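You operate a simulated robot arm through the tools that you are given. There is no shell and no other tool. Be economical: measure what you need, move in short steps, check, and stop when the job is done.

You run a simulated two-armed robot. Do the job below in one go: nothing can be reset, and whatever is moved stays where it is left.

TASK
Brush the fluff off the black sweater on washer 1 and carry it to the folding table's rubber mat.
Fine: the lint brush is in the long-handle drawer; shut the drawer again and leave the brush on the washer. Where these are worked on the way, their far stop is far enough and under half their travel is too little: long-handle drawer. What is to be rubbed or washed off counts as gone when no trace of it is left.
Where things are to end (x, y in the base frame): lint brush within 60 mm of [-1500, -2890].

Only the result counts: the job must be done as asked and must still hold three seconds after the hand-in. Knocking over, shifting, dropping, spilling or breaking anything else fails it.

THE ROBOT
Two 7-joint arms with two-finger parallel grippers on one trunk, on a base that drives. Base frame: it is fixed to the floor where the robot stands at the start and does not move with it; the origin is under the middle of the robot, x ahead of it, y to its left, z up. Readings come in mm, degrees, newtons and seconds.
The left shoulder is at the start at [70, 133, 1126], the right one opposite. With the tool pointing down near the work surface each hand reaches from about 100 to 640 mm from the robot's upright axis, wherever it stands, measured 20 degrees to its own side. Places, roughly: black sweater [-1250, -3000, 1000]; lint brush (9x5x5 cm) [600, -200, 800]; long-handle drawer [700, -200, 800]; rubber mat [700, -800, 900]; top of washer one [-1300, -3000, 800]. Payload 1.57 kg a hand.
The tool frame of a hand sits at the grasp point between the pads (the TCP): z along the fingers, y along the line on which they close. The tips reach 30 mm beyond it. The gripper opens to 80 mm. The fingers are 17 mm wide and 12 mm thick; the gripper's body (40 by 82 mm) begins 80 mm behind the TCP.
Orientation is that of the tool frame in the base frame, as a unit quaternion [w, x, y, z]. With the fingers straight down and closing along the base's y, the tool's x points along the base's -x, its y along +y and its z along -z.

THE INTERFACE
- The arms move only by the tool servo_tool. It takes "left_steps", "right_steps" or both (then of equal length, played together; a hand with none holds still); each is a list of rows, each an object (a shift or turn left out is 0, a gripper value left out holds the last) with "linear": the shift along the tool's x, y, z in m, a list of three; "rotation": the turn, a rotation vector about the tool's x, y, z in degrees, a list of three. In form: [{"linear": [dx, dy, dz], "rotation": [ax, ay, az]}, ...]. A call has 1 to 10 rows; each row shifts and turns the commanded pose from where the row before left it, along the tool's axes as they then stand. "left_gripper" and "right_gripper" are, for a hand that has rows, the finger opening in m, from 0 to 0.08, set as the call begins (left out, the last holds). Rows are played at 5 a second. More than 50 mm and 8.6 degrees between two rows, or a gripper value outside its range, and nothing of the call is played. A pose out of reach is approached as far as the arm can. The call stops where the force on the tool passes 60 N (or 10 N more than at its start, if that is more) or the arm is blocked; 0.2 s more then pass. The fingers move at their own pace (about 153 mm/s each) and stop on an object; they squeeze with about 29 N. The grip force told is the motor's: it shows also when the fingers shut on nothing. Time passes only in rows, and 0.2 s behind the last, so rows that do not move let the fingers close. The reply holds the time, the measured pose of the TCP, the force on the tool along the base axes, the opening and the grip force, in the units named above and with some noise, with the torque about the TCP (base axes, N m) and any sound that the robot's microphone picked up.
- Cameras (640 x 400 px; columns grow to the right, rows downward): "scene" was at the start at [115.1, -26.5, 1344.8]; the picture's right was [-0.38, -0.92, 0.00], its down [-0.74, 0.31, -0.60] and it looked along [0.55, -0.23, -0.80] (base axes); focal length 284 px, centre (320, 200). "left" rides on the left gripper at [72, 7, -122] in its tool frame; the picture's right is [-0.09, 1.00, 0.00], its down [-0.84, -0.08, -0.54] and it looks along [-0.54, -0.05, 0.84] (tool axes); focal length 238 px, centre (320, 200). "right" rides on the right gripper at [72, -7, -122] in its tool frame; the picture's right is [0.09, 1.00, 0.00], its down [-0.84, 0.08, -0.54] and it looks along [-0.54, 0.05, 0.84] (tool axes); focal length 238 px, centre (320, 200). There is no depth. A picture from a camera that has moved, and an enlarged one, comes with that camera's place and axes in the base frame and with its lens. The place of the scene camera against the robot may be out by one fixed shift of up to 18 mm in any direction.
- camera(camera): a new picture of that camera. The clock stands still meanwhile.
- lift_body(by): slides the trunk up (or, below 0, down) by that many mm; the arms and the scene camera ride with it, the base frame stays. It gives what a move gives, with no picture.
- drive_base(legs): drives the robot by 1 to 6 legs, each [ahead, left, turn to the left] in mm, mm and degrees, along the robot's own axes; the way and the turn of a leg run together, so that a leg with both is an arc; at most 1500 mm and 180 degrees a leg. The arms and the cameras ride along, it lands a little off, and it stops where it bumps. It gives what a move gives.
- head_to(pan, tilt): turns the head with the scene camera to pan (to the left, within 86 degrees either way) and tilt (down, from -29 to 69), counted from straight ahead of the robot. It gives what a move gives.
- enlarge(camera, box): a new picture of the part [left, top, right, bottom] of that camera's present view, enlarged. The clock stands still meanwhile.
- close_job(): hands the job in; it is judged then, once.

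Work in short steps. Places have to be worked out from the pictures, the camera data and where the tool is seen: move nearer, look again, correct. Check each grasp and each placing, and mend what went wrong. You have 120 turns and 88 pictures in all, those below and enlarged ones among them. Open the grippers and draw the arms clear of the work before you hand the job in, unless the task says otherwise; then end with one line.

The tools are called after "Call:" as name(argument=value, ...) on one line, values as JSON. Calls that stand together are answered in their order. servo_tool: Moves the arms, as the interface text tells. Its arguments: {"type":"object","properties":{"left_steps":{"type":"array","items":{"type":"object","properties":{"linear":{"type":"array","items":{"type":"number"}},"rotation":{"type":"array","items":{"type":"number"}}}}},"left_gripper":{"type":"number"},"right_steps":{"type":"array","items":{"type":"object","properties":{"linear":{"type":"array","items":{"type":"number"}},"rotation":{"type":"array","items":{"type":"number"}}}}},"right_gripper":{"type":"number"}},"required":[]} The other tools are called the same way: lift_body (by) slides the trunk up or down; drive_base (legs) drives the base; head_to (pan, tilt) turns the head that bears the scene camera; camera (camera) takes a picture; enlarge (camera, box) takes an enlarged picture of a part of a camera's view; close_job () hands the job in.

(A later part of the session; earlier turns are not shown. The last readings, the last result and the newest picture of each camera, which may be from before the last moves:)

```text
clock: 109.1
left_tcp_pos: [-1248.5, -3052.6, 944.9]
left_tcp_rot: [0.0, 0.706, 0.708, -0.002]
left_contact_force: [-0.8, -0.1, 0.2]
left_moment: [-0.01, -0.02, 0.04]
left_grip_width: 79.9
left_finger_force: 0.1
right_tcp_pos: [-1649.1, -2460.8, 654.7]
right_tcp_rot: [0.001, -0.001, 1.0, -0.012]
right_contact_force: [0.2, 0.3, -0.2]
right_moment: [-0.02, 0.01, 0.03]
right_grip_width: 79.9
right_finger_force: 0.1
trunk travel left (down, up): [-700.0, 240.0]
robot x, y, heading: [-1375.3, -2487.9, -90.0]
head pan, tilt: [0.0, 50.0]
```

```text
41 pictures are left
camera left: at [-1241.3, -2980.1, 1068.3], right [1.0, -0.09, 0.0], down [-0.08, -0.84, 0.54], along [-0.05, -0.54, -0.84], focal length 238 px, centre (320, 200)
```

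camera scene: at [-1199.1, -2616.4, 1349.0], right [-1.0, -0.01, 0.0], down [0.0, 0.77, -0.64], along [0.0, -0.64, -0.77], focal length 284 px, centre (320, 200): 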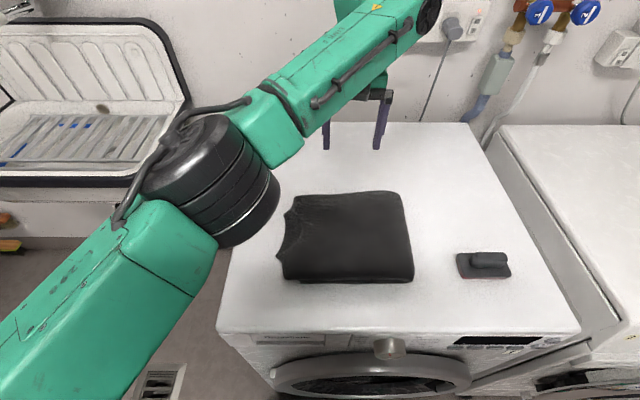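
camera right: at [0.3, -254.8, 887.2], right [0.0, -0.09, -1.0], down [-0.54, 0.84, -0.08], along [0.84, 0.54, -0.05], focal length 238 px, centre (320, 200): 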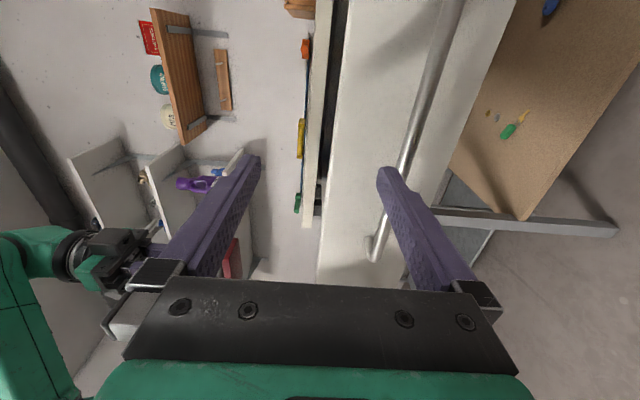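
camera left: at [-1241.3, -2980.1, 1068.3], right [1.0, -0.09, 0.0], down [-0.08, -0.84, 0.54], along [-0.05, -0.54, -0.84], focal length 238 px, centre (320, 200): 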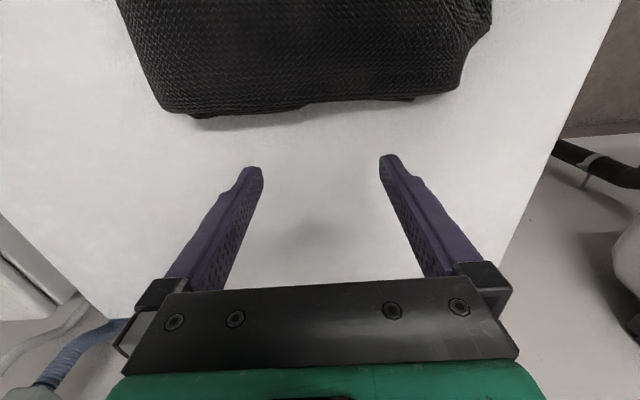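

There is a clear gap behind the sweater. I lower to TCP 888 and pull 20 mm toward contact.

Call:
servo_tool(left_steps=[{"linear": [0, 0, 0.03]}, {"linear": [0, 0, 0.02]}, {"linear": [0, 0, 0.007]}, {"linear": [0.02, 0, 0]}, {"linear": [0.015, 0, 0]}, {}])

Call:
camera(camera="left")

Call:
camera(camera="scene")

```text
clock: 110.5
left_tcp_pos: [-1249.7, -3016.8, 886.4]
left_tcp_rot: [0.0, 0.706, 0.708, 0.0]
left_contact_force: [0.0, 0.5, 0.1]
left_moment: [0.03, 0.01, 0.01]
left_grip_width: 79.8
left_finger_force: 0.0
right_tcp_pos: [-1650.3, -2459.4, 655.2]
right_tcp_rot: [0.003, -0.003, 1.0, -0.013]
right_contact_force: [1.3, 0.1, 0.3]
right_moment: [0.01, -0.02, 0.01]
right_grip_width: 79.9
right_finger_force: 0.0
trunk travel left (down, up): [-700.0, 240.0]
robot x, y, heading: [-1377.0, -2487.7, -90.0]
head pan, tilt: [0.0, 50.0]
```

```text
40 pictures are left
camera left: at [-1243.7, -2944.4, 1009.9], right [1.0, -0.09, 0.0], down [-0.08, -0.84, 0.54], along [-0.05, -0.54, -0.84], focal length 238 px, centre (320, 200)
```

left: 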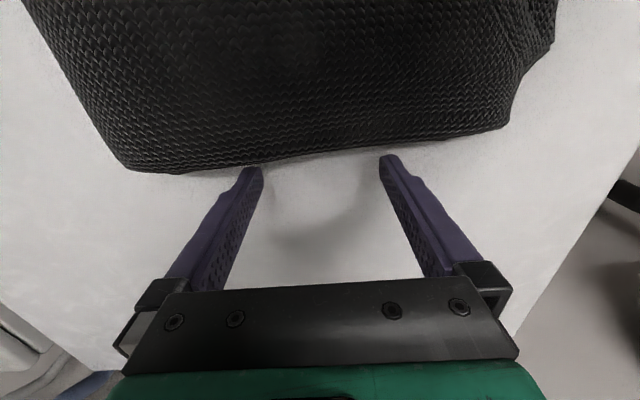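

```text
39 pictures are left
camera scene: at [-1379.5, -2616.9, 1349.0], right [-1.0, 0.0, 0.0], down [0.0, 0.77, -0.64], along [0.0, -0.64, -0.77], focal length 284 px, centre (320, 200)
```

scene: 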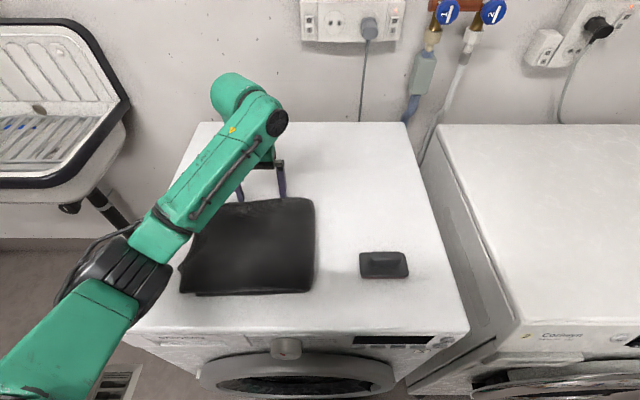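

Contact is imminent. I pull the sweater 100 mm toward the front and check.

Call:
servo_tool(left_steps=[{"linear": [0.02, 0, 0]}, {"linear": [0.02, 0, 0]}, {"linear": [0.02, 0, 0]}, {"linear": [0.02, 0, 0]}, {"linear": [0.02, 0, 0]}, {}])

Call:
camera(camera="scene")

```text
clock: 111.9
left_tcp_pos: [-1250.9, -2919.1, 888.8]
left_tcp_rot: [0.0, 0.707, 0.708, -0.001]
left_contact_force: [-1.0, 0.4, -0.1]
left_moment: [0.01, 0.03, 0.03]
left_grip_width: 80.2
left_finger_force: 0.1
right_tcp_pos: [-1650.5, -2462.0, 653.2]
right_tcp_rot: [0.002, -0.002, 1.0, -0.012]
right_contact_force: [-0.4, -0.7, 0.2]
right_moment: [0.04, -0.04, -0.01]
right_grip_width: 80.1
right_finger_force: 0.1
trunk travel left (down, up): [-700.0, 240.0]
robot x, y, heading: [-1372.1, -2492.5, -89.9]
head pan, tilt: [0.0, 50.0]
```

```text
38 pictures are left
camera scene: at [-1379.5, -2617.0, 1349.0], right [-1.0, 0.0, 0.0], down [0.0, 0.77, -0.64], along [0.0, -0.64, -0.77], focal length 284 px, centre (320, 200)
```

scene: 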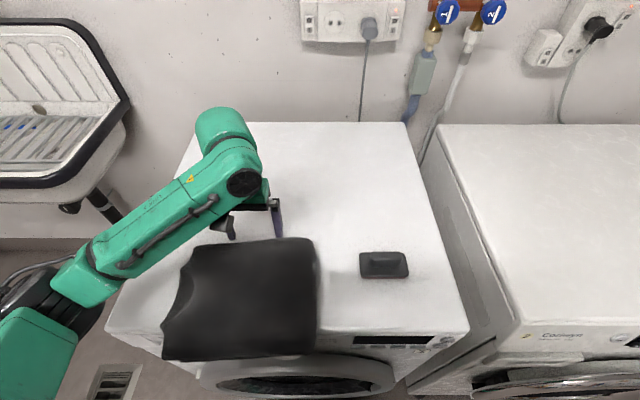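

It moved cleanly; the overhang is ~45 mm. 18 mm more, then I lift the left hand away.

Call:
servo_tool(left_steps=[{"linear": [0.01, 0, 0]}, {"linear": [0.008, 0, 0]}, {}, {"linear": [-0.015, 0, 0]}, {"linear": [0, 0, -0.045]}, {"linear": [0, 0, -0.045]}, {"linear": [0, 0, -0.045]}, {"linear": [0, 0, -0.045]}])

Call:
camera(camera="left")

```text
clock: 113.7
left_tcp_pos: [-1248.9, -2914.1, 1067.3]
left_tcp_rot: [0.001, 0.706, 0.708, 0.0]
left_contact_force: [-0.9, 1.5, 1.0]
left_moment: [0.01, 0.05, -0.02]
left_grip_width: 80.0
left_finger_force: 0.0
right_tcp_pos: [-1651.7, -2459.3, 653.2]
right_tcp_rot: [0.001, -0.001, 1.0, -0.013]
right_contact_force: [-1.0, -0.1, -0.1]
right_moment: [0.0, -0.05, 0.01]
right_grip_width: 80.1
right_finger_force: 0.0
trunk travel left (down, up): [-700.0, 240.0]
robot x, y, heading: [-1374.7, -2490.0, -90.0]
head pan, tilt: [0.0, 50.0]
```

```text
37 pictures are left
camera left: at [-1241.8, -2841.2, 1190.6], right [1.0, -0.09, 0.0], down [-0.08, -0.84, 0.54], along [-0.05, -0.54, -0.84], focal length 238 px, centre (320, 200)
```

left: 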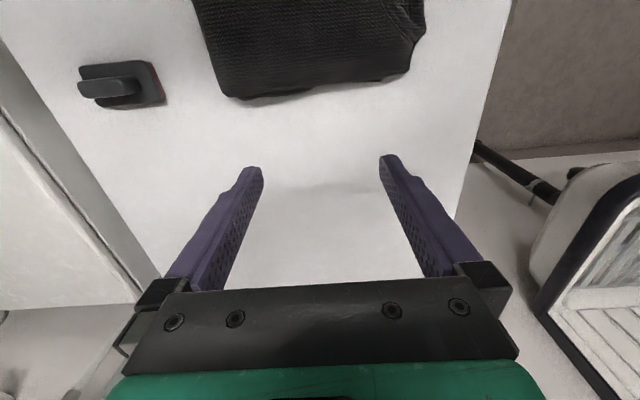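

The brush is still at (−1493, −2857), fine. I back off 375 mm and turn the left hand: roll +90°, then pitch forward.

Call:
drive_base(legs=[[-375, 0, 0]])

Call:
servo_tool(left_steps=[{"rotation": [0, 0, 8.5]}, {"rotation": [0, 0, 8.5]}, {"rotation": [0, 0, 8.5]}, {"rotation": [0, 0, 8.5]}, {"rotation": [0, 0, 8.5]}, {"rotation": [0, 0, 8.5]}, {"rotation": [0, 0, 8.5]}, {"rotation": [0, 0, 8.5]}, {"rotation": [0, 0, 8.5]}, {"rotation": [0, 0, 8.5]}])

Call:
servo_tool(left_steps=[{"rotation": [0, 0, 5]}, {"rotation": [-8.5, 0, 0]}, {"rotation": [-8.5, 0, 0]}, {"rotation": [-8.5, 0, 0]}, {"rotation": [-8.5, 0, 0]}, {"rotation": [-8.5, 0, 0]}, {"rotation": [-8.5, 0, 0]}, {"rotation": [-8.5, 0, 0]}, {"rotation": [-8.5, 0, 0]}, {}])

Call:
servo_tool(left_steps=[{"rotation": [-8.5, 0, 0]}, {"rotation": [-8.5, 0, 0]}, {"rotation": [-5, 0, 0]}, {}])

```text
clock: 116.0
left_tcp_pos: [-1249.0, -2551.8, 1067.2]
left_tcp_rot: [0.0, 0.707, 0.708, 0.0]
left_contact_force: [0.7, 0.5, 0.3]
left_moment: [0.03, 0.04, 0.03]
left_grip_width: 79.9
left_finger_force: 0.1
right_tcp_pos: [-1650.4, -2097.9, 654.5]
right_tcp_rot: [0.002, -0.001, 1.0, -0.012]
right_contact_force: [-0.1, -0.2, 0.5]
right_moment: [-0.01, 0.04, 0.0]
right_grip_width: 79.8
right_finger_force: 0.1
trunk travel left (down, up): [-700.0, 240.0]
robot x, y, heading: [-1376.5, -2132.3, -90.0]
head pan, tilt: [0.0, 50.0]
```

```text
clock: 118.2
left_tcp_pos: [-1249.1, -2552.4, 1066.8]
left_tcp_rot: [0.0, 0.999, 0.042, 0.0]
left_contact_force: [0.7, 0.2, 0.1]
left_moment: [0.01, 0.01, 0.03]
left_grip_width: 79.9
left_finger_force: 0.0
right_tcp_pos: [-1650.8, -2096.9, 653.5]
right_tcp_rot: [0.002, -0.001, 1.0, -0.013]
right_contact_force: [0.3, -0.6, -0.1]
right_moment: [-0.02, -0.01, 0.04]
right_grip_width: 80.1
right_finger_force: 0.1
trunk travel left (down, up): [-700.0, 240.0]
robot x, y, heading: [-1375.4, -2125.6, -89.9]
head pan, tilt: [0.0, 50.0]
```

```text
clock: 120.4
left_tcp_pos: [-1255.9, -2582.2, 1066.6]
left_tcp_rot: [0.56, 0.829, 0.001, 0.0]
left_contact_force: [0.1, -0.3, 0.3]
left_moment: [-0.01, 0.01, 0.01]
left_grip_width: 80.0
left_finger_force: 0.0
left hand out of reach, approached as far as the arm can: row 6, 7
right_tcp_pos: [-1650.4, -2096.5, 655.4]
right_tcp_rot: [0.001, -0.001, 1.0, -0.012]
right_contact_force: [0.5, 0.1, -0.3]
right_moment: [0.03, -0.02, -0.03]
right_grip_width: 80.1
right_finger_force: 0.1
trunk travel left (down, up): [-700.0, 240.0]
robot x, y, heading: [-1372.2, -2129.1, -90.0]
head pan, tilt: [0.0, 50.0]
```

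```text
clock: 121.4
left_tcp_pos: [-1256.8, -2582.6, 1066.1]
left_tcp_rot: [0.708, 0.706, 0.0, 0.0]
left_contact_force: [0.0, -0.3, 0.1]
left_moment: [-0.03, -0.02, 0.0]
left_grip_width: 80.0
left_finger_force: 0.1
right_tcp_pos: [-1650.1, -2097.0, 654.4]
right_tcp_rot: [0.002, 0.0, 1.0, -0.012]
right_contact_force: [0.6, -0.1, -0.2]
right_moment: [0.01, 0.01, -0.02]
right_grip_width: 79.8
right_finger_force: 0.1
trunk travel left (down, up): [-700.0, 240.0]
robot x, y, heading: [-1375.6, -2126.2, -90.0]
head pan, tilt: [0.0, 50.0]
```

The hand points ahead, level. I lower it to z≈866 in front of the overhang and look.

Call:
servo_tool(left_steps=[{"linear": [0, -0.045, 0]}, {"linear": [0, -0.045, 0]}, {"linear": [0, -0.045, 0]}, {"linear": [0, -0.045, 0]}, {"linear": [0, -0.02, 0]}, {}])

Call:
camera(camera="left")

Call:
camera(camera="scene")

```text
clock: 122.8
left_tcp_pos: [-1255.8, -2585.1, 867.1]
left_tcp_rot: [0.707, 0.707, 0.0, 0.002]
left_contact_force: [-0.8, 0.0, -0.3]
left_moment: [0.01, 0.01, 0.02]
left_grip_width: 80.0
left_finger_force: 0.0
right_tcp_pos: [-1651.4, -2095.9, 653.9]
right_tcp_rot: [0.002, -0.001, 1.0, -0.012]
right_contact_force: [1.1, -0.2, 0.3]
right_moment: [0.01, 0.02, -0.01]
right_grip_width: 79.9
right_finger_force: 0.2
trunk travel left (down, up): [-700.0, 240.0]
robot x, y, heading: [-1375.4, -2127.4, -89.9]
head pan, tilt: [0.0, 50.0]
```

```text
36 pictures are left
camera left: at [-1183.9, -2461.5, 874.4], right [-0.09, 0.0, 1.0], down [-0.84, 0.54, -0.08], along [-0.54, -0.84, -0.05], focal length 238 px, centre (320, 200)
```

left: 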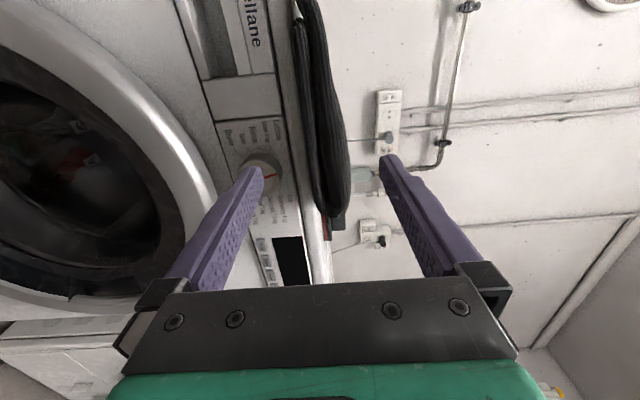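

```text
35 pictures are left
camera scene: at [-1379.6, -2253.4, 1349.1], right [-1.0, 0.0, 0.0], down [0.0, 0.77, -0.64], along [0.0, -0.64, -0.77], focal length 284 px, centre (320, 200)
```

scene: 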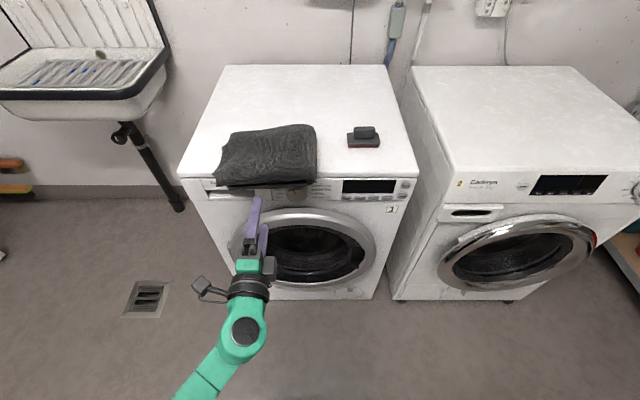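

The sweater's overhang lies between z≈845 and 895, and the knob is off to the side and lower. I raise 4 mm and advance 100 mm, then check.

Call:
servo_tool(left_steps=[{"linear": [0.01, 0.004, 0.03]}, {"linear": [0, 0, 0.03]}, {"linear": [0, 0, 0.03]}, {"linear": [0, 0, 0.01]}, {}])

Call:
camera(camera="left")

Call:
enlarge(camera="scene", box=[170, 110, 370, 250])

```text
clock: 124.0
left_tcp_pos: [-1246.1, -2682.5, 870.9]
left_tcp_rot: [0.708, 0.707, 0.001, 0.001]
left_contact_force: [0.0, -0.8, 0.5]
left_moment: [-0.04, 0.01, -0.02]
left_grip_width: 79.8
left_finger_force: 0.1
right_tcp_pos: [-1651.2, -2096.3, 655.0]
right_tcp_rot: [0.002, -0.001, 1.0, -0.013]
right_contact_force: [0.0, 0.1, -0.2]
right_moment: [0.04, 0.02, -0.02]
right_grip_width: 80.1
right_finger_force: 0.1
trunk travel left (down, up): [-700.0, 240.0]
robot x, y, heading: [-1376.2, -2125.6, -90.1]
head pan, tilt: [0.0, 50.0]
```

```text
34 pictures are left
camera left: at [-1173.9, -2560.1, 878.7], right [-0.09, 0.0, 1.0], down [-0.84, 0.54, -0.08], along [-0.54, -0.84, -0.05], focal length 238 px, centre (320, 200)
```

left: 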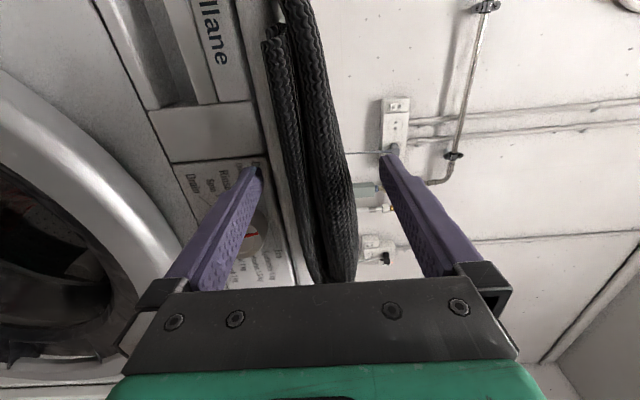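

```text
2.86 times, centred on (270, 180) of scene
camera zoom: at [-1379.7, -2253.5, 1349.1], right [-1.0, 0.0, 0.0], down [0.0, 0.77, -0.64], along [0.0, -0.64, -0.77], focal length 811 px, centre (463, 257)
```

zoom: 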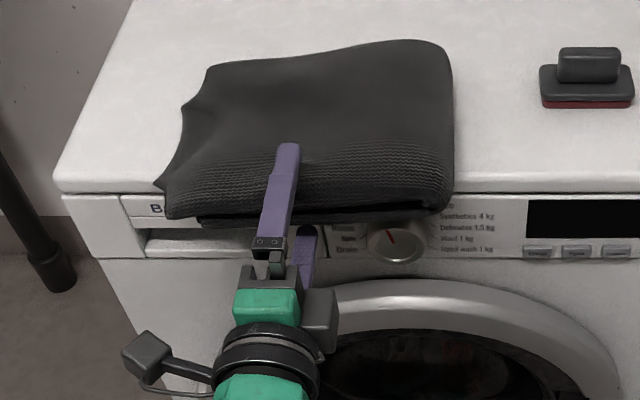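

Tips reach y −2712; sweater front ≈−2708 and washer front ≈−2755. I advance 33 mm and close.

Call:
servo_tool(left_steps=[{"linear": [0, 0, 0.017]}, {"linear": [0, 0, 0.015]}, {}])

Call:
servo_tool(left_steps=[{}, {}, {}, {}], left_gripper=0)

Call:
camera(camera="left")

```text
clock: 124.8
left_tcp_pos: [-1246.3, -2716.4, 871.6]
left_tcp_rot: [0.707, 0.707, 0.001, 0.001]
left_contact_force: [-0.5, -0.2, 0.3]
left_moment: [0.02, 0.04, 0.0]
left_grip_width: 80.2
left_finger_force: 0.1
right_tcp_pos: [-1650.1, -2097.0, 654.3]
right_tcp_rot: [0.003, -0.001, 1.0, -0.012]
right_contact_force: [-0.2, 0.0, -0.7]
right_moment: [0.01, -0.03, 0.0]
right_grip_width: 80.0
right_finger_force: 0.1
trunk travel left (down, up): [-700.0, 240.0]
robot x, y, heading: [-1375.2, -2129.0, -90.2]
head pan, tilt: [0.0, 50.0]
```

```text
clock: 125.8
left_tcp_pos: [-1246.7, -2716.5, 874.7]
left_tcp_rot: [0.71, 0.704, 0.001, 0.001]
left_contact_force: [1.1, -8.2, 18.3]
left_moment: [-0.79, 0.18, -0.11]
left_grip_width: 50.6
left_finger_force: 29.2
right_tcp_pos: [-1652.3, -2095.7, 654.4]
right_tcp_rot: [0.001, -0.001, 1.0, -0.013]
right_contact_force: [-1.0, -0.3, -0.8]
right_moment: [-0.02, 0.0, -0.02]
right_grip_width: 80.0
right_finger_force: 0.0
trunk travel left (down, up): [-700.0, 240.0]
robot x, y, heading: [-1376.9, -2128.1, -89.9]
head pan, tilt: [0.0, 50.0]
```

```text
32 pictures are left
camera left: at [-1174.5, -2593.0, 881.5], right [-0.09, 0.01, 1.0], down [-0.84, 0.54, -0.08], along [-0.54, -0.84, -0.04], focal length 238 px, centre (320, 200)
```

left: 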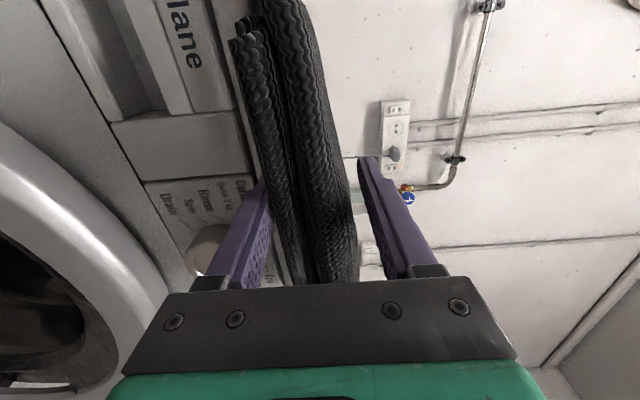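

Gripped at 50.6 mm. I draw it 22 mm further out, then regrip deeper.

Call:
servo_tool(left_steps=[{"linear": [0, 0.003, 0]}, {"linear": [0, 0, -0.012]}, {"linear": [0, 0, -0.01]}, {}])

Call:
servo_tool(left_steps=[{}, {}, {"linear": [0, 0, 0.012]}, {"linear": [0, 0, 0.01]}, {}], left_gripper=0.08)

Call:
servo_tool(left_steps=[{}, {}, {}, {}], left_gripper=0)

Call:
enlarge(camera="scene", box=[170, 110, 370, 250])

```text
clock: 126.8
left_tcp_pos: [-1247.5, -2693.7, 874.8]
left_tcp_rot: [0.708, 0.707, -0.001, 0.001]
left_contact_force: [-0.2, -5.9, 13.7]
left_moment: [-0.88, 0.32, -0.02]
left_grip_width: 50.5
left_finger_force: 29.5
right_tcp_pos: [-1651.4, -2095.1, 653.9]
right_tcp_rot: [0.002, 0.0, 1.0, -0.013]
right_contact_force: [0.2, -0.7, -0.6]
right_moment: [-0.05, -0.01, 0.02]
right_grip_width: 79.8
right_finger_force: 0.0
trunk travel left (down, up): [-700.0, 240.0]
robot x, y, heading: [-1376.8, -2125.1, -90.2]
head pan, tilt: [0.0, 50.0]
```

```text
clock: 128.0
left_tcp_pos: [-1246.7, -2714.6, 872.9]
left_tcp_rot: [0.708, 0.707, 0.001, 0.001]
left_contact_force: [0.5, 0.3, -0.1]
left_moment: [-0.01, -0.01, 0.0]
left_grip_width: 79.9
left_finger_force: 0.1
right_tcp_pos: [-1651.4, -2095.6, 654.0]
right_tcp_rot: [0.002, -0.002, 1.0, -0.012]
right_contact_force: [-0.1, 0.0, 0.3]
right_moment: [0.03, -0.01, -0.04]
right_grip_width: 79.7
right_finger_force: 0.0
trunk travel left (down, up): [-700.0, 240.0]
robot x, y, heading: [-1378.3, -2132.0, -90.1]
head pan, tilt: [0.0, 50.0]
```

```text
clock: 129.0
left_tcp_pos: [-1246.4, -2714.6, 876.2]
left_tcp_rot: [0.708, 0.706, 0.001, 0.001]
left_contact_force: [0.1, -6.9, 15.1]
left_moment: [-0.65, 0.15, -0.13]
left_grip_width: 50.2
left_finger_force: 29.0
right_tcp_pos: [-1651.0, -2096.8, 654.3]
right_tcp_rot: [0.002, 0.0, 1.0, -0.013]
right_contact_force: [1.1, -0.9, 0.3]
right_moment: [0.01, 0.01, 0.02]
right_grip_width: 80.0
right_finger_force: 0.0
trunk travel left (down, up): [-700.0, 240.0]
robot x, y, heading: [-1373.1, -2128.8, -89.9]
head pan, tilt: [0.0, 50.0]
```

```text
2.86 times, centred on (270, 180) of scene
camera zoom: at [-1380.0, -2252.4, 1349.3], right [-1.0, 0.0, 0.0], down [0.0, 0.77, -0.64], along [0.0, -0.64, -0.77], focal length 811 px, centre (463, 257)
```

zoom: 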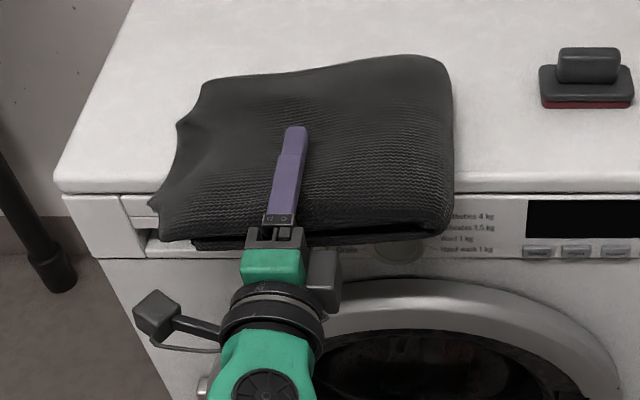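

Deep grip now. I lift 60 mm slowly and check.

Call:
servo_tool(left_steps=[{"linear": [0, 0.01, 0]}, {"linear": [0, 0.01, 0]}, {"linear": [0, 0.015, 0]}, {"linear": [0, 0.02, 0]}, {"linear": [0, 0.02, 0]}, {}])

Call:
camera(camera="scene")

```text
clock: 130.4
left_tcp_pos: [-1245.1, -2714.4, 949.7]
left_tcp_rot: [0.707, 0.707, 0.001, 0.001]
left_contact_force: [0.3, 0.3, -2.3]
left_moment: [0.14, 0.05, 0.02]
left_grip_width: 50.6
left_finger_force: 29.3
right_tcp_pos: [-1650.9, -2098.0, 653.3]
right_tcp_rot: [0.001, -0.001, 1.0, -0.013]
right_contact_force: [0.5, 0.3, 0.4]
right_moment: [0.01, -0.02, -0.01]
right_grip_width: 79.9
right_finger_force: 0.0
trunk travel left (down, up): [-700.0, 240.0]
robot x, y, heading: [-1376.2, -2128.6, -90.3]
head pan, tilt: [0.0, 50.0]
```

```text
30 pictures are left
camera scene: at [-1379.4, -2254.4, 1349.0], right [-1.0, 0.0, 0.0], down [0.0, 0.77, -0.64], along [0.0, -0.64, -0.77], focal length 284 px, centre (320, 200)
```

scene: 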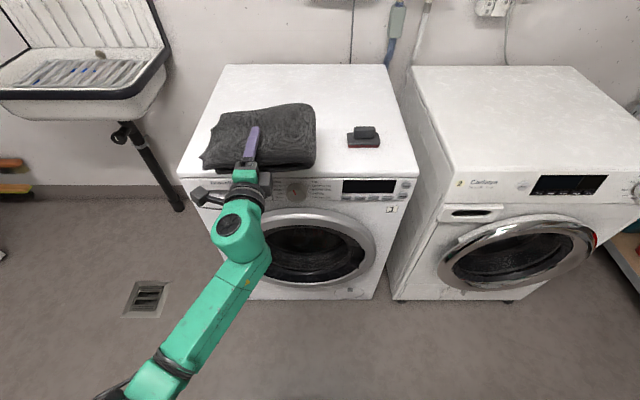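

The sweater is held rigid and level (~0.25 kg). I raise it 60 mm more, back away from the washer, and turn toward the table.

Call:
servo_tool(left_steps=[{"linear": [0, 0.03, 0]}, {"linear": [0, 0.03, 0]}, {}])

Call:
drive_base(legs=[[-320, 0, 0], [0, 0, 90]])

Call:
head_to(pan=20, tilt=35)

Call:
camera(camera="scene")

```text
clock: 131.2
left_tcp_pos: [-1246.0, -2714.5, 1009.5]
left_tcp_rot: [0.707, 0.708, 0.0, 0.001]
left_contact_force: [0.2, 0.0, -3.4]
left_moment: [0.14, 0.02, 0.02]
left_grip_width: 50.8
left_finger_force: 28.7
right_tcp_pos: [-1650.7, -2098.0, 653.6]
right_tcp_rot: [0.001, 0.0, 1.0, -0.012]
right_contact_force: [0.1, -0.1, 0.6]
right_moment: [-0.03, 0.04, -0.01]
right_grip_width: 79.9
right_finger_force: 0.1
trunk travel left (down, up): [-700.0, 240.0]
robot x, y, heading: [-1373.6, -2127.4, -89.9]
head pan, tilt: [0.0, 50.0]
```

```text
clock: 137.0
left_tcp_pos: [-782.7, -1726.9, 1009.8]
left_tcp_rot: [0.516, 0.516, 0.484, 0.483]
left_contact_force: [-0.1, -0.1, -3.4]
left_moment: [-0.05, 0.15, -0.03]
left_grip_width: 50.7
left_finger_force: 29.1
right_tcp_pos: [-1423.3, -2092.0, 652.8]
right_tcp_rot: [0.01, -0.684, 0.729, -0.008]
right_contact_force: [0.4, 0.4, 0.1]
right_moment: [0.01, 0.0, 0.0]
right_grip_width: 79.7
right_finger_force: 0.0
trunk travel left (down, up): [-700.0, 240.0]
robot x, y, heading: [-1376.0, -1819.4, -4.0]
head pan, tilt: [0.0, 50.0]
```

```text
clock: 137.8
left_tcp_pos: [-782.7, -1727.5, 1009.6]
left_tcp_rot: [0.515, 0.516, 0.484, 0.484]
left_contact_force: [0.4, -0.3, -2.6]
left_moment: [0.0, 0.17, 0.01]
left_grip_width: 50.4
left_finger_force: 28.9
right_tcp_pos: [-1423.6, -2092.5, 654.6]
right_tcp_rot: [0.01, -0.684, 0.729, -0.008]
right_contact_force: [-0.3, 0.0, 0.0]
right_moment: [0.01, -0.01, -0.03]
right_grip_width: 79.9
right_finger_force: 0.1
trunk travel left (down, up): [-700.0, 240.0]
robot x, y, heading: [-1373.9, -1818.3, -3.7]
head pan, tilt: [20.0, 35.0]
```

```text
29 pictures are left
camera scene: at [-1243.4, -1797.0, 1370.7], right [0.28, -0.96, 0.0], down [-0.55, -0.16, -0.82], along [0.79, 0.23, -0.57], focal length 284 px, centre (320, 200)
```

scene: 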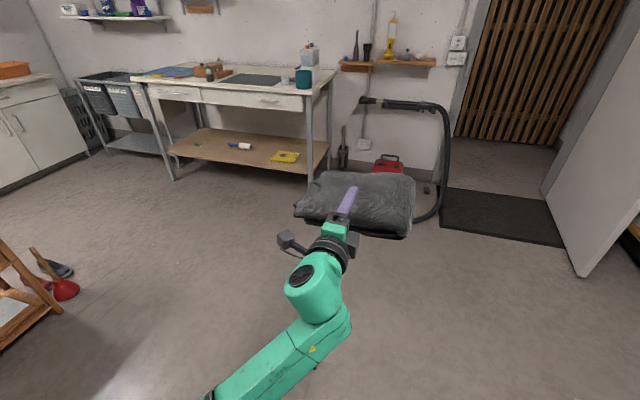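

The floor toward the table is clear. I straighten the heading, drive ahead 1130, then left 870.

Call:
drive_base(legs=[[0, 0, 3.7], [1130, 0, 0], [0, 870, 0]])

Call:
camera(camera="scene")

```text
clock: 148.2
left_tcp_pos: [315.8, -793.0, 1010.5]
left_tcp_rot: [0.498, 0.497, 0.502, 0.502]
left_contact_force: [0.4, 0.0, -2.8]
left_moment: [0.0, 0.15, 0.01]
left_grip_width: 50.5
left_finger_force: 29.3
right_tcp_pos: [-297.0, -1201.9, 654.2]
right_tcp_rot: [-0.01, 0.711, -0.703, 0.007]
right_contact_force: [0.2, 0.5, -0.6]
right_moment: [0.01, 0.01, 0.02]
right_grip_width: 79.9
right_finger_force: 0.0
trunk travel left (down, up): [-700.0, 240.0]
robot x, y, heading: [-269.4, -925.8, 0.6]
head pan, tilt: [20.0, 35.0]
```

```text
28 pictures are left
camera scene: at [-137.9, -895.0, 1370.7], right [0.35, -0.94, 0.0], down [-0.54, -0.2, -0.82], along [0.77, 0.29, -0.57], focal length 284 px, centre (320, 200)
```

scene: 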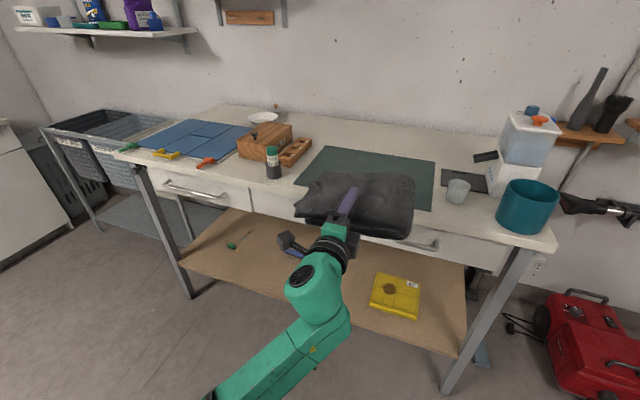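

The mat triangulates to x 560–865, y −565…−968, z≈900. I drive 335 ahead (and 12 left) to bring the sweater over its middle.

Call:
drive_base(legs=[[335, 12, -0.5]])

Call:
head_to(pan=10, tilt=42)

Call:
camera(camera="scene")

Call:
camera(camera="left")

```text
clock: 150.5
left_tcp_pos: [654.4, -782.4, 1009.5]
left_tcp_rot: [0.499, 0.498, 0.502, 0.501]
left_contact_force: [1.0, 0.4, -3.2]
left_moment: [-0.02, 0.16, 0.01]
left_grip_width: 50.5
left_finger_force: 29.0
right_tcp_pos: [40.7, -1188.5, 653.4]
right_tcp_rot: [-0.01, 0.709, -0.705, 0.008]
right_contact_force: [0.2, -0.2, 0.0]
right_moment: [0.01, -0.01, -0.01]
right_grip_width: 80.0
right_finger_force: 0.1
trunk travel left (down, up): [-700.0, 240.0]
robot x, y, heading: [68.3, -913.3, 0.1]
head pan, tilt: [20.0, 35.0]
```

```text
clock: 151.2
left_tcp_pos: [654.8, -781.9, 1009.0]
left_tcp_rot: [0.499, 0.499, 0.502, 0.5]
left_contact_force: [0.7, -0.2, -3.3]
left_moment: [0.0, 0.17, 0.0]
left_grip_width: 50.6
left_finger_force: 29.6
right_tcp_pos: [38.6, -1188.1, 652.8]
right_tcp_rot: [-0.009, 0.709, -0.705, 0.008]
right_contact_force: [0.5, -0.2, 0.1]
right_moment: [0.01, -0.01, -0.01]
right_grip_width: 80.1
right_finger_force: 0.0
trunk travel left (down, up): [-700.0, 240.0]
robot x, y, heading: [69.7, -911.4, 0.1]
head pan, tilt: [10.0, 42.0]
```

```text
27 pictures are left
camera scene: at [199.8, -896.7, 1360.2], right [0.18, -0.98, 0.0], down [-0.66, -0.12, -0.74], along [0.73, 0.13, -0.67], focal length 284 px, centre (320, 200)
```

scene: 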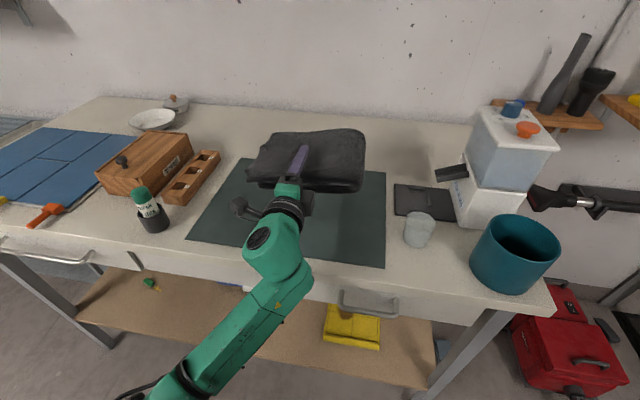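

```text
26 pictures are left
camera left: at [534.0, -709.5, 1016.6], right [0.0, -0.09, 1.0], down [-0.54, -0.84, -0.08], along [0.84, -0.54, -0.05], focal length 238 px, centre (320, 200)
```

left: 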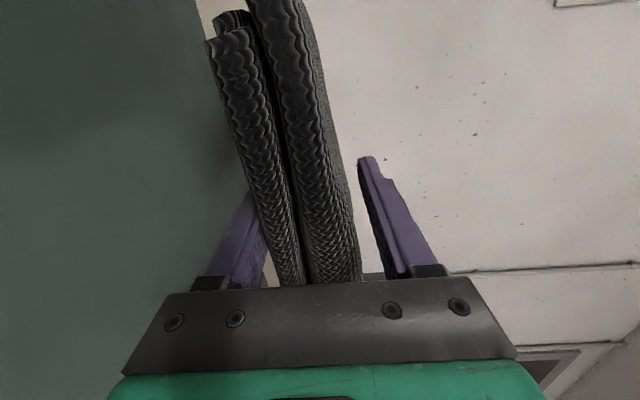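

The sweater is over the mat with margin all round (mat ≈ x 535–845, y −558…−962). I lower 45 mm, pitch the nose down 8.5° to spare the wrist, then lower to touch.

Call:
servo_tool(left_steps=[{"linear": [0, -0.02, -0.015]}, {"linear": [0, -0.025, 0]}, {"rotation": [8.5, 0, 0]}, {"linear": [0, -0.005, 0]}, {"linear": [0, -0.005, 0]}, {}])

Call:
camera(camera="scene")

Call:
camera(camera="left")

```text
clock: 152.6
left_tcp_pos: [639.5, -781.3, 953.3]
left_tcp_rot: [0.46, 0.534, 0.537, 0.463]
left_contact_force: [0.1, 0.4, -3.3]
left_moment: [-0.04, 0.16, -0.02]
left_grip_width: 50.4
left_finger_force: 28.6
right_tcp_pos: [39.5, -1188.9, 654.3]
right_tcp_rot: [-0.01, 0.709, -0.706, 0.008]
right_contact_force: [0.1, -0.4, 0.7]
right_moment: [0.01, 0.02, -0.01]
right_grip_width: 79.8
right_finger_force: 0.0
trunk travel left (down, up): [-700.0, 240.0]
robot x, y, heading: [73.0, -914.2, 0.2]
head pan, tilt: [10.0, 42.0]
```

```text
25 pictures are left
camera scene: at [199.6, -896.8, 1360.2], right [0.18, -0.98, 0.0], down [-0.66, -0.12, -0.74], along [0.73, 0.13, -0.67], focal length 284 px, centre (320, 200)
```

scene: 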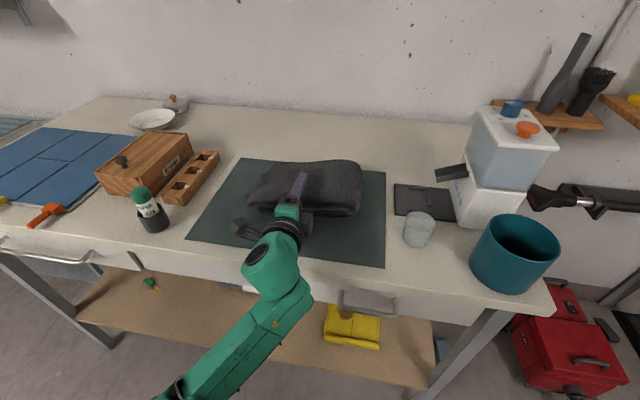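

```text
24 pictures are left
camera left: at [520.1, -709.0, 979.3], right [0.15, -0.09, 0.98], down [-0.54, -0.84, 0.0], along [0.83, -0.54, -0.17], focal length 238 px, centre (320, 200)
```

left: 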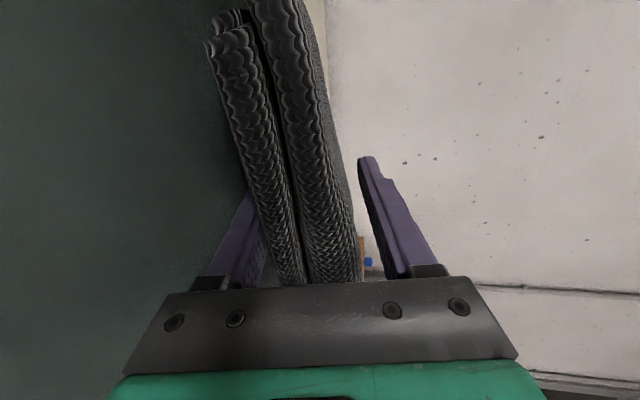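

Still a little above. I lower by 5 mm rows, watching the force.

Call:
servo_tool(left_steps=[{"linear": [0, -0.005, 0]}, {"linear": [0, -0.005, 0]}, {"linear": [0, -0.005, 0]}, {}])

Call:
enlarge(camera="scene", box=[180, 140, 420, 308])

```text
clock: 153.6
left_tcp_pos: [634.9, -781.9, 943.6]
left_tcp_rot: [0.463, 0.532, 0.534, 0.465]
left_contact_force: [17.4, 3.0, 23.1]
left_moment: [0.02, -3.22, -0.06]
left_grip_width: 52.1
left_finger_force: 29.2
right_tcp_pos: [39.8, -1188.9, 654.6]
right_tcp_rot: [-0.011, 0.709, -0.705, 0.008]
right_contact_force: [0.4, 0.5, -0.1]
right_moment: [0.0, 0.0, 0.03]
right_grip_width: 79.9
right_finger_force: 0.1
trunk travel left (down, up): [-700.0, 240.0]
robot x, y, heading: [73.2, -908.3, 0.2]
head pan, tilt: [10.0, 42.0]
```

```text
2.38 times, centred on (300, 224) of scene
camera zoom: at [198.4, -897.2, 1360.7], right [0.18, -0.98, 0.0], down [-0.66, -0.12, -0.74], along [0.73, 0.13, -0.67], focal length 676 px, centre (368, 143)
```

zoom: 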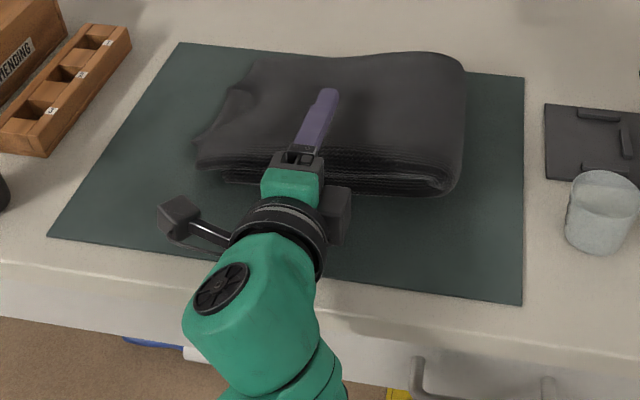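

The far edge of the sweater has touched (23 N). I ease up 4 mm, open slightly to 62 mm, and draw the fingers straight back.

Call:
servo_tool(left_steps=[{"linear": [0, 0.004, 0]}, {}, {}, {}], left_gripper=0.063)

Call:
servo_tool(left_steps=[{"linear": [0, -0.0027, -0.02]}, {"linear": [0, -0.0027, -0.02]}, {}])

Call:
enlarge(camera="scene", box=[180, 140, 420, 308])

```text
clock: 154.6
left_tcp_pos: [636.2, -780.5, 944.5]
left_tcp_rot: [0.461, 0.534, 0.535, 0.464]
left_contact_force: [14.0, -0.3, 20.7]
left_moment: [-0.07, -1.37, 0.04]
left_grip_width: 52.8
left_finger_force: 0.1
right_tcp_pos: [37.8, -1188.6, 652.8]
right_tcp_rot: [-0.01, 0.709, -0.705, 0.008]
right_contact_force: [-0.4, -0.4, 0.8]
right_moment: [-0.03, 0.01, -0.01]
right_grip_width: 79.8
right_finger_force: 0.0
trunk travel left (down, up): [-700.0, 240.0]
robot x, y, heading: [72.4, -910.5, 0.3]
head pan, tilt: [10.0, 42.0]
```

```text
clock: 155.4
left_tcp_pos: [596.2, -781.2, 945.2]
left_tcp_rot: [0.461, 0.533, 0.536, 0.464]
left_contact_force: [19.4, 2.4, 22.1]
left_moment: [-0.08, -1.7, 0.14]
left_grip_width: 52.9
left_finger_force: 0.1
right_tcp_pos: [39.4, -1189.0, 654.1]
right_tcp_rot: [-0.011, 0.709, -0.705, 0.007]
right_contact_force: [0.2, 0.0, -0.2]
right_moment: [0.0, 0.0, 0.0]
right_grip_width: 80.1
right_finger_force: 0.1
trunk travel left (down, up): [-700.0, 240.0]
robot x, y, heading: [68.7, -914.1, 0.3]
head pan, tilt: [10.0, 42.0]
```

```text
2.38 times, centred on (300, 224) of scene
camera zoom: at [200.1, -897.4, 1360.2], right [0.18, -0.98, 0.0], down [-0.66, -0.12, -0.74], along [0.73, 0.13, -0.67], focal length 676 px, centre (368, 143)
```

zoom: 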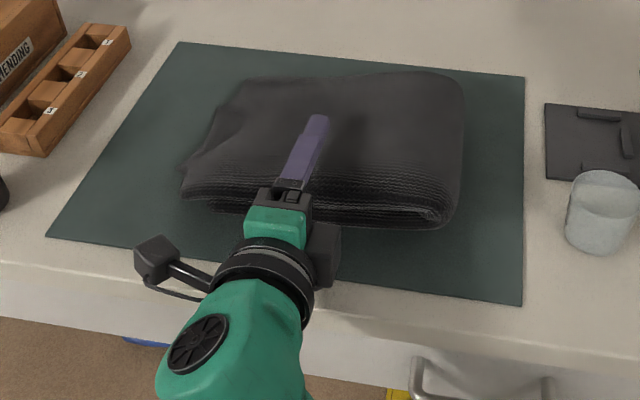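

The fingers could not open because the lower one bears on the mat, so the sweater was dragged 40 mm. I regrip, lift 15 mm, carry it 45 mm forward again, then release from slightly higher.

Call:
servo_tool(left_steps=[{}, {}, {"linear": [0, 0.01, 0]}, {"linear": [0, 0.008, 0.0]}, {"linear": [0, 0.003, 0.023]}, {"linear": [0, 0.003, 0.023]}, {}], left_gripper=0)

Call:
enlarge(camera="scene", box=[180, 140, 420, 308])

```text
clock: 157.0
left_tcp_pos: [646.3, -782.5, 962.6]
left_tcp_rot: [0.46, 0.535, 0.537, 0.462]
left_contact_force: [0.7, -0.3, -2.3]
left_moment: [-0.01, 0.18, -0.04]
left_grip_width: 50.5
left_finger_force: 29.1
right_tcp_pos: [39.5, -1188.8, 653.2]
right_tcp_rot: [-0.009, 0.709, -0.705, 0.008]
right_contact_force: [-0.2, -0.2, 0.9]
right_moment: [-0.05, 0.01, -0.01]
right_grip_width: 80.1
right_finger_force: 0.0
trunk travel left (down, up): [-700.0, 240.0]
robot x, y, heading: [72.5, -911.5, 0.1]
head pan, tilt: [10.0, 42.0]
```

```text
2.38 times, centred on (300, 224) of scene
camera zoom: at [199.0, -896.7, 1360.3], right [0.18, -0.98, 0.0], down [-0.66, -0.12, -0.74], along [0.73, 0.13, -0.67], focal length 676 px, centre (368, 143)
```

zoom: 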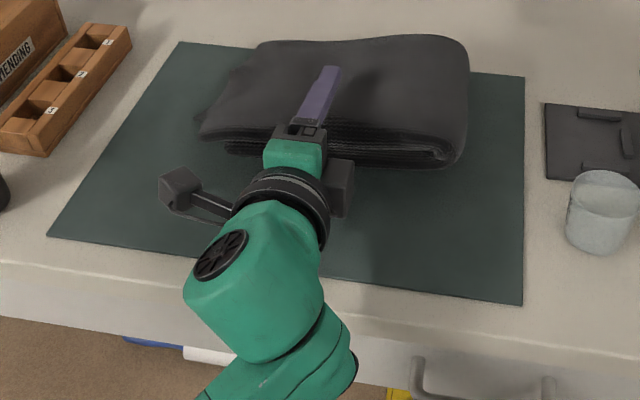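

It is held again over the mat, 15 mm above. I open fully here; there is room for the lower finger.

Call:
servo_tool(left_steps=[{}, {}, {}, {}], left_gripper=0.08)

Call:
camera(camera="left")

```text
clock: 158.0
left_tcp_pos: [647.2, -781.8, 962.7]
left_tcp_rot: [0.46, 0.534, 0.537, 0.462]
left_contact_force: [1.2, 0.7, -1.3]
left_moment: [0.02, -0.03, -0.02]
left_grip_width: 80.0
left_finger_force: 0.0
right_tcp_pos: [38.2, -1188.3, 653.1]
right_tcp_rot: [-0.01, 0.709, -0.705, 0.007]
right_contact_force: [-1.0, -0.2, 0.5]
right_moment: [0.02, -0.01, -0.01]
right_grip_width: 80.1
right_finger_force: 0.1
trunk travel left (down, up): [-700.0, 240.0]
robot x, y, heading: [69.7, -914.1, 0.1]
head pan, tilt: [10.0, 42.0]
```

```text
20 pictures are left
camera left: at [527.7, -710.0, 987.5], right [0.15, -0.09, 0.98], down [-0.54, -0.84, 0.0], along [0.83, -0.54, -0.17], focal length 238 px, centre (320, 200)
```

left: 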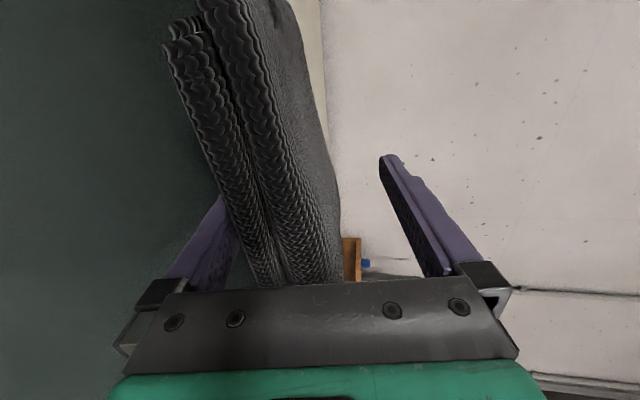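

The sweater rests on the mat and on the lower finger. I sink 4 mm and withdraw straight back 40 mm as a test.

Call:
servo_tool(left_steps=[{"linear": [0, -0.004, 0]}, {"linear": [0, -0.0028, -0.02]}, {"linear": [0, -0.0028, -0.02]}, {}])

Call:
enlarge(camera="scene", box=[180, 140, 420, 308])

```text
clock: 159.0
left_tcp_pos: [605.6, -782.4, 958.6]
left_tcp_rot: [0.46, 0.535, 0.538, 0.462]
left_contact_force: [0.5, 0.5, -2.2]
left_moment: [-0.01, -0.01, 0.03]
left_grip_width: 80.2
left_finger_force: 0.1
right_tcp_pos: [40.3, -1188.9, 653.1]
right_tcp_rot: [-0.01, 0.709, -0.705, 0.008]
right_contact_force: [-0.2, -0.6, -0.3]
right_moment: [-0.01, 0.0, 0.02]
right_grip_width: 80.0
right_finger_force: 0.0
trunk travel left (down, up): [-700.0, 240.0]
robot x, y, heading: [73.2, -912.9, 0.1]
head pan, tilt: [10.0, 42.0]
```

```text
2.38 times, centred on (300, 224) of scene
camera zoom: at [199.1, -896.9, 1360.3], right [0.18, -0.98, 0.0], down [-0.66, -0.12, -0.74], along [0.73, 0.13, -0.67], focal length 676 px, centre (368, 143)
```

zoom: 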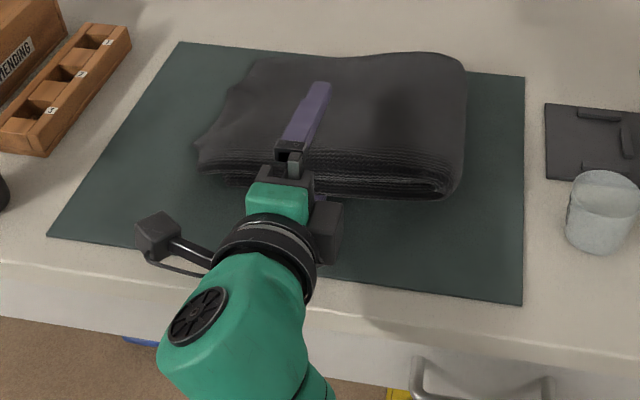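

The sweater stays while the fingers slide out. I withdraw the remaining 80 mm, then raise.

Call:
servo_tool(left_steps=[{"linear": [0, -0.0028, -0.02]}, {"linear": [0, -0.0028, -0.02]}, {"linear": [0, -0.0014, -0.02]}, {"linear": [0, 0, -0.02]}, {}])

Call:
camera(camera="scene")

```text
clock: 160.2
left_tcp_pos: [525.4, -781.9, 963.4]
left_tcp_rot: [0.46, 0.535, 0.537, 0.463]
left_contact_force: [0.5, -0.9, -0.6]
left_moment: [0.01, 0.01, 0.0]
left_grip_width: 80.2
left_finger_force: 0.1
right_tcp_pos: [39.1, -1187.0, 654.2]
right_tcp_rot: [-0.01, 0.709, -0.705, 0.008]
right_contact_force: [-0.1, 0.2, 0.7]
right_moment: [0.0, 0.03, 0.0]
right_grip_width: 80.0
right_finger_force: 0.0
trunk travel left (down, up): [-700.0, 240.0]
robot x, y, heading: [70.8, -910.0, 0.3]
head pan, tilt: [10.0, 42.0]
```

```text
18 pictures are left
camera scene: at [199.6, -896.9, 1360.2], right [0.18, -0.98, 0.0], down [-0.66, -0.12, -0.74], along [0.73, 0.13, -0.67], focal length 284 px, centre (320, 200)
```

scene: 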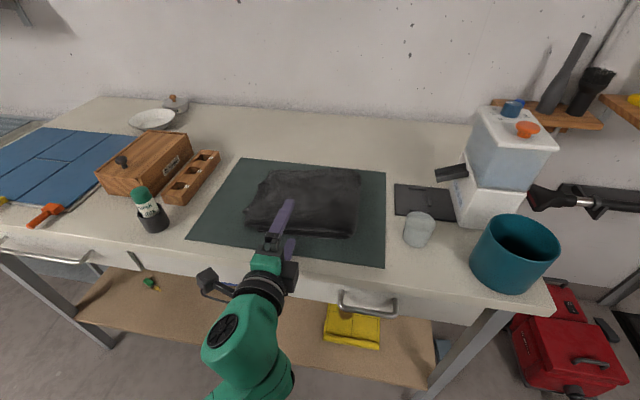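

The sweater lies flat and wholly on the mat; the tips are clear of it. I raise the hand a bit and back the robot 250 mm away, then check.

Call:
servo_tool(left_steps=[{"linear": [0, 0.0, -0.03]}, {"linear": [0, 0.03, 0]}, {}])

Call:
drive_base(legs=[[-250, 0, 0]])

Call:
head_to(pan=15, tilt=38)

Call:
camera(camera="scene")

```text
clock: 161.0
left_tcp_pos: [498.7, -782.4, 997.2]
left_tcp_rot: [0.462, 0.534, 0.537, 0.462]
left_contact_force: [0.5, -0.4, 1.0]
left_moment: [-0.01, -0.02, 0.01]
left_grip_width: 80.0
left_finger_force: 0.1
right_tcp_pos: [38.4, -1188.5, 653.6]
right_tcp_rot: [-0.011, 0.708, -0.706, 0.008]
right_contact_force: [-0.7, -0.2, 1.1]
right_moment: [-0.01, -0.02, 0.03]
right_grip_width: 79.9
right_finger_force: 0.3
trunk travel left (down, up): [-700.0, 240.0]
robot x, y, heading: [70.4, -915.8, 0.1]
head pan, tilt: [10.0, 42.0]
```

```text
clock: 162.8
left_tcp_pos: [257.4, -783.5, 996.3]
left_tcp_rot: [0.46, 0.534, 0.537, 0.463]
left_contact_force: [0.2, -0.4, 0.4]
left_moment: [0.03, -0.03, 0.01]
left_grip_width: 80.0
left_finger_force: 0.1
right_tcp_pos: [-203.0, -1189.3, 653.7]
right_tcp_rot: [-0.011, 0.709, -0.705, 0.007]
right_contact_force: [-0.2, -0.8, -0.2]
right_moment: [-0.02, -0.01, 0.03]
right_grip_width: 80.0
right_finger_force: 0.0
trunk travel left (down, up): [-700.0, 240.0]
robot x, y, heading: [-173.3, -913.7, 0.5]
head pan, tilt: [10.0, 42.0]
```

```text
clock: 163.4
left_tcp_pos: [256.8, -782.7, 996.1]
left_tcp_rot: [0.461, 0.535, 0.537, 0.463]
left_contact_force: [0.3, 0.4, 0.0]
left_moment: [0.03, -0.04, -0.03]
left_grip_width: 80.0
left_finger_force: 0.0
right_tcp_pos: [-202.6, -1189.3, 654.1]
right_tcp_rot: [-0.01, 0.709, -0.705, 0.009]
right_contact_force: [0.2, 0.5, -0.8]
right_moment: [-0.02, 0.0, 0.03]
right_grip_width: 80.2
right_finger_force: 0.0
trunk travel left (down, up): [-700.0, 240.0]
robot x, y, heading: [-170.3, -915.6, 0.1]
head pan, tilt: [15.0, 38.0]
```

```text
17 pictures are left
camera scene: at [-42.4, -889.9, 1366.2], right [0.26, -0.97, 0.0], down [-0.59, -0.16, -0.79], along [0.76, 0.21, -0.62], focal length 284 px, centre (320, 200)
```

scene: 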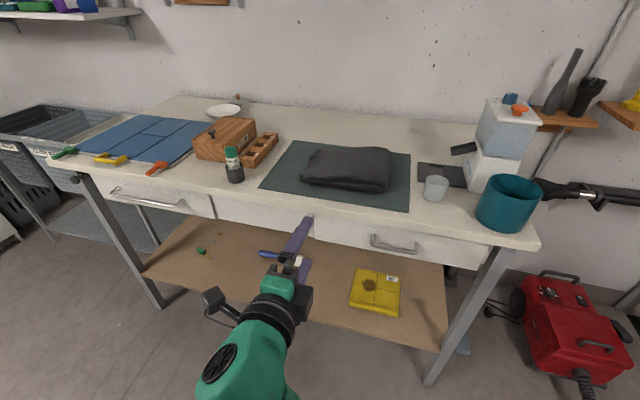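

All in place; I check the sweater and the drawer once enlarged.

Call:
enlarge(camera="scene", box=[250, 120, 430, 230])

Call:
enlarge(camera="scene", box=[40, 120, 260, 260])

```text
3.56 times, centred on (340, 175) of scene
camera zoom: at [-42.4, -889.9, 1366.2], right [0.26, -0.97, 0.0], down [-0.59, -0.16, -0.79], along [0.76, 0.21, -0.62], focal length 1009 px, centre (249, 289)
```

zoom: 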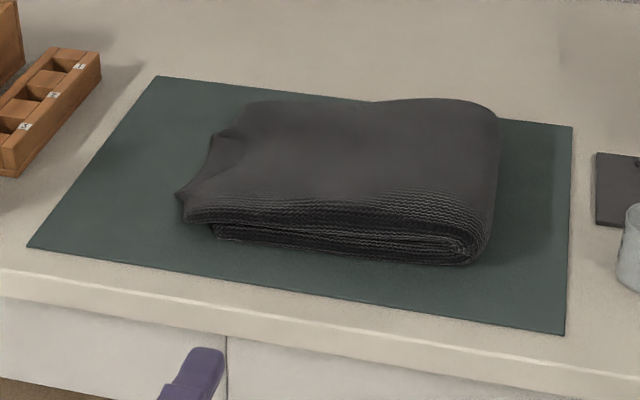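

```text
2.86 times, centred on (150, 190) of scene
camera zoom: at [-42.4, -889.9, 1366.2], right [0.26, -0.97, 0.0], down [-0.59, -0.16, -0.79], along [0.76, 0.21, -0.62], focal length 811 px, centre (806, 229)
```

zoom: 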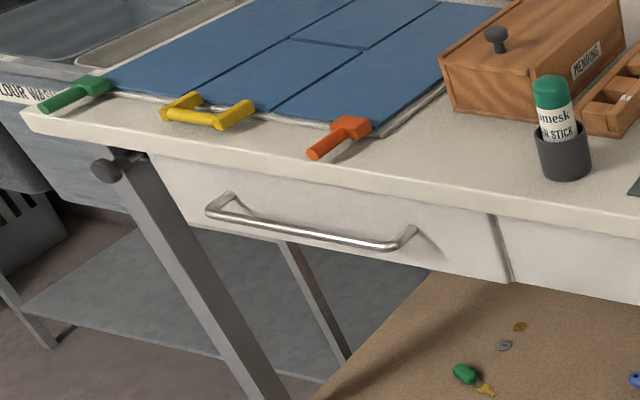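

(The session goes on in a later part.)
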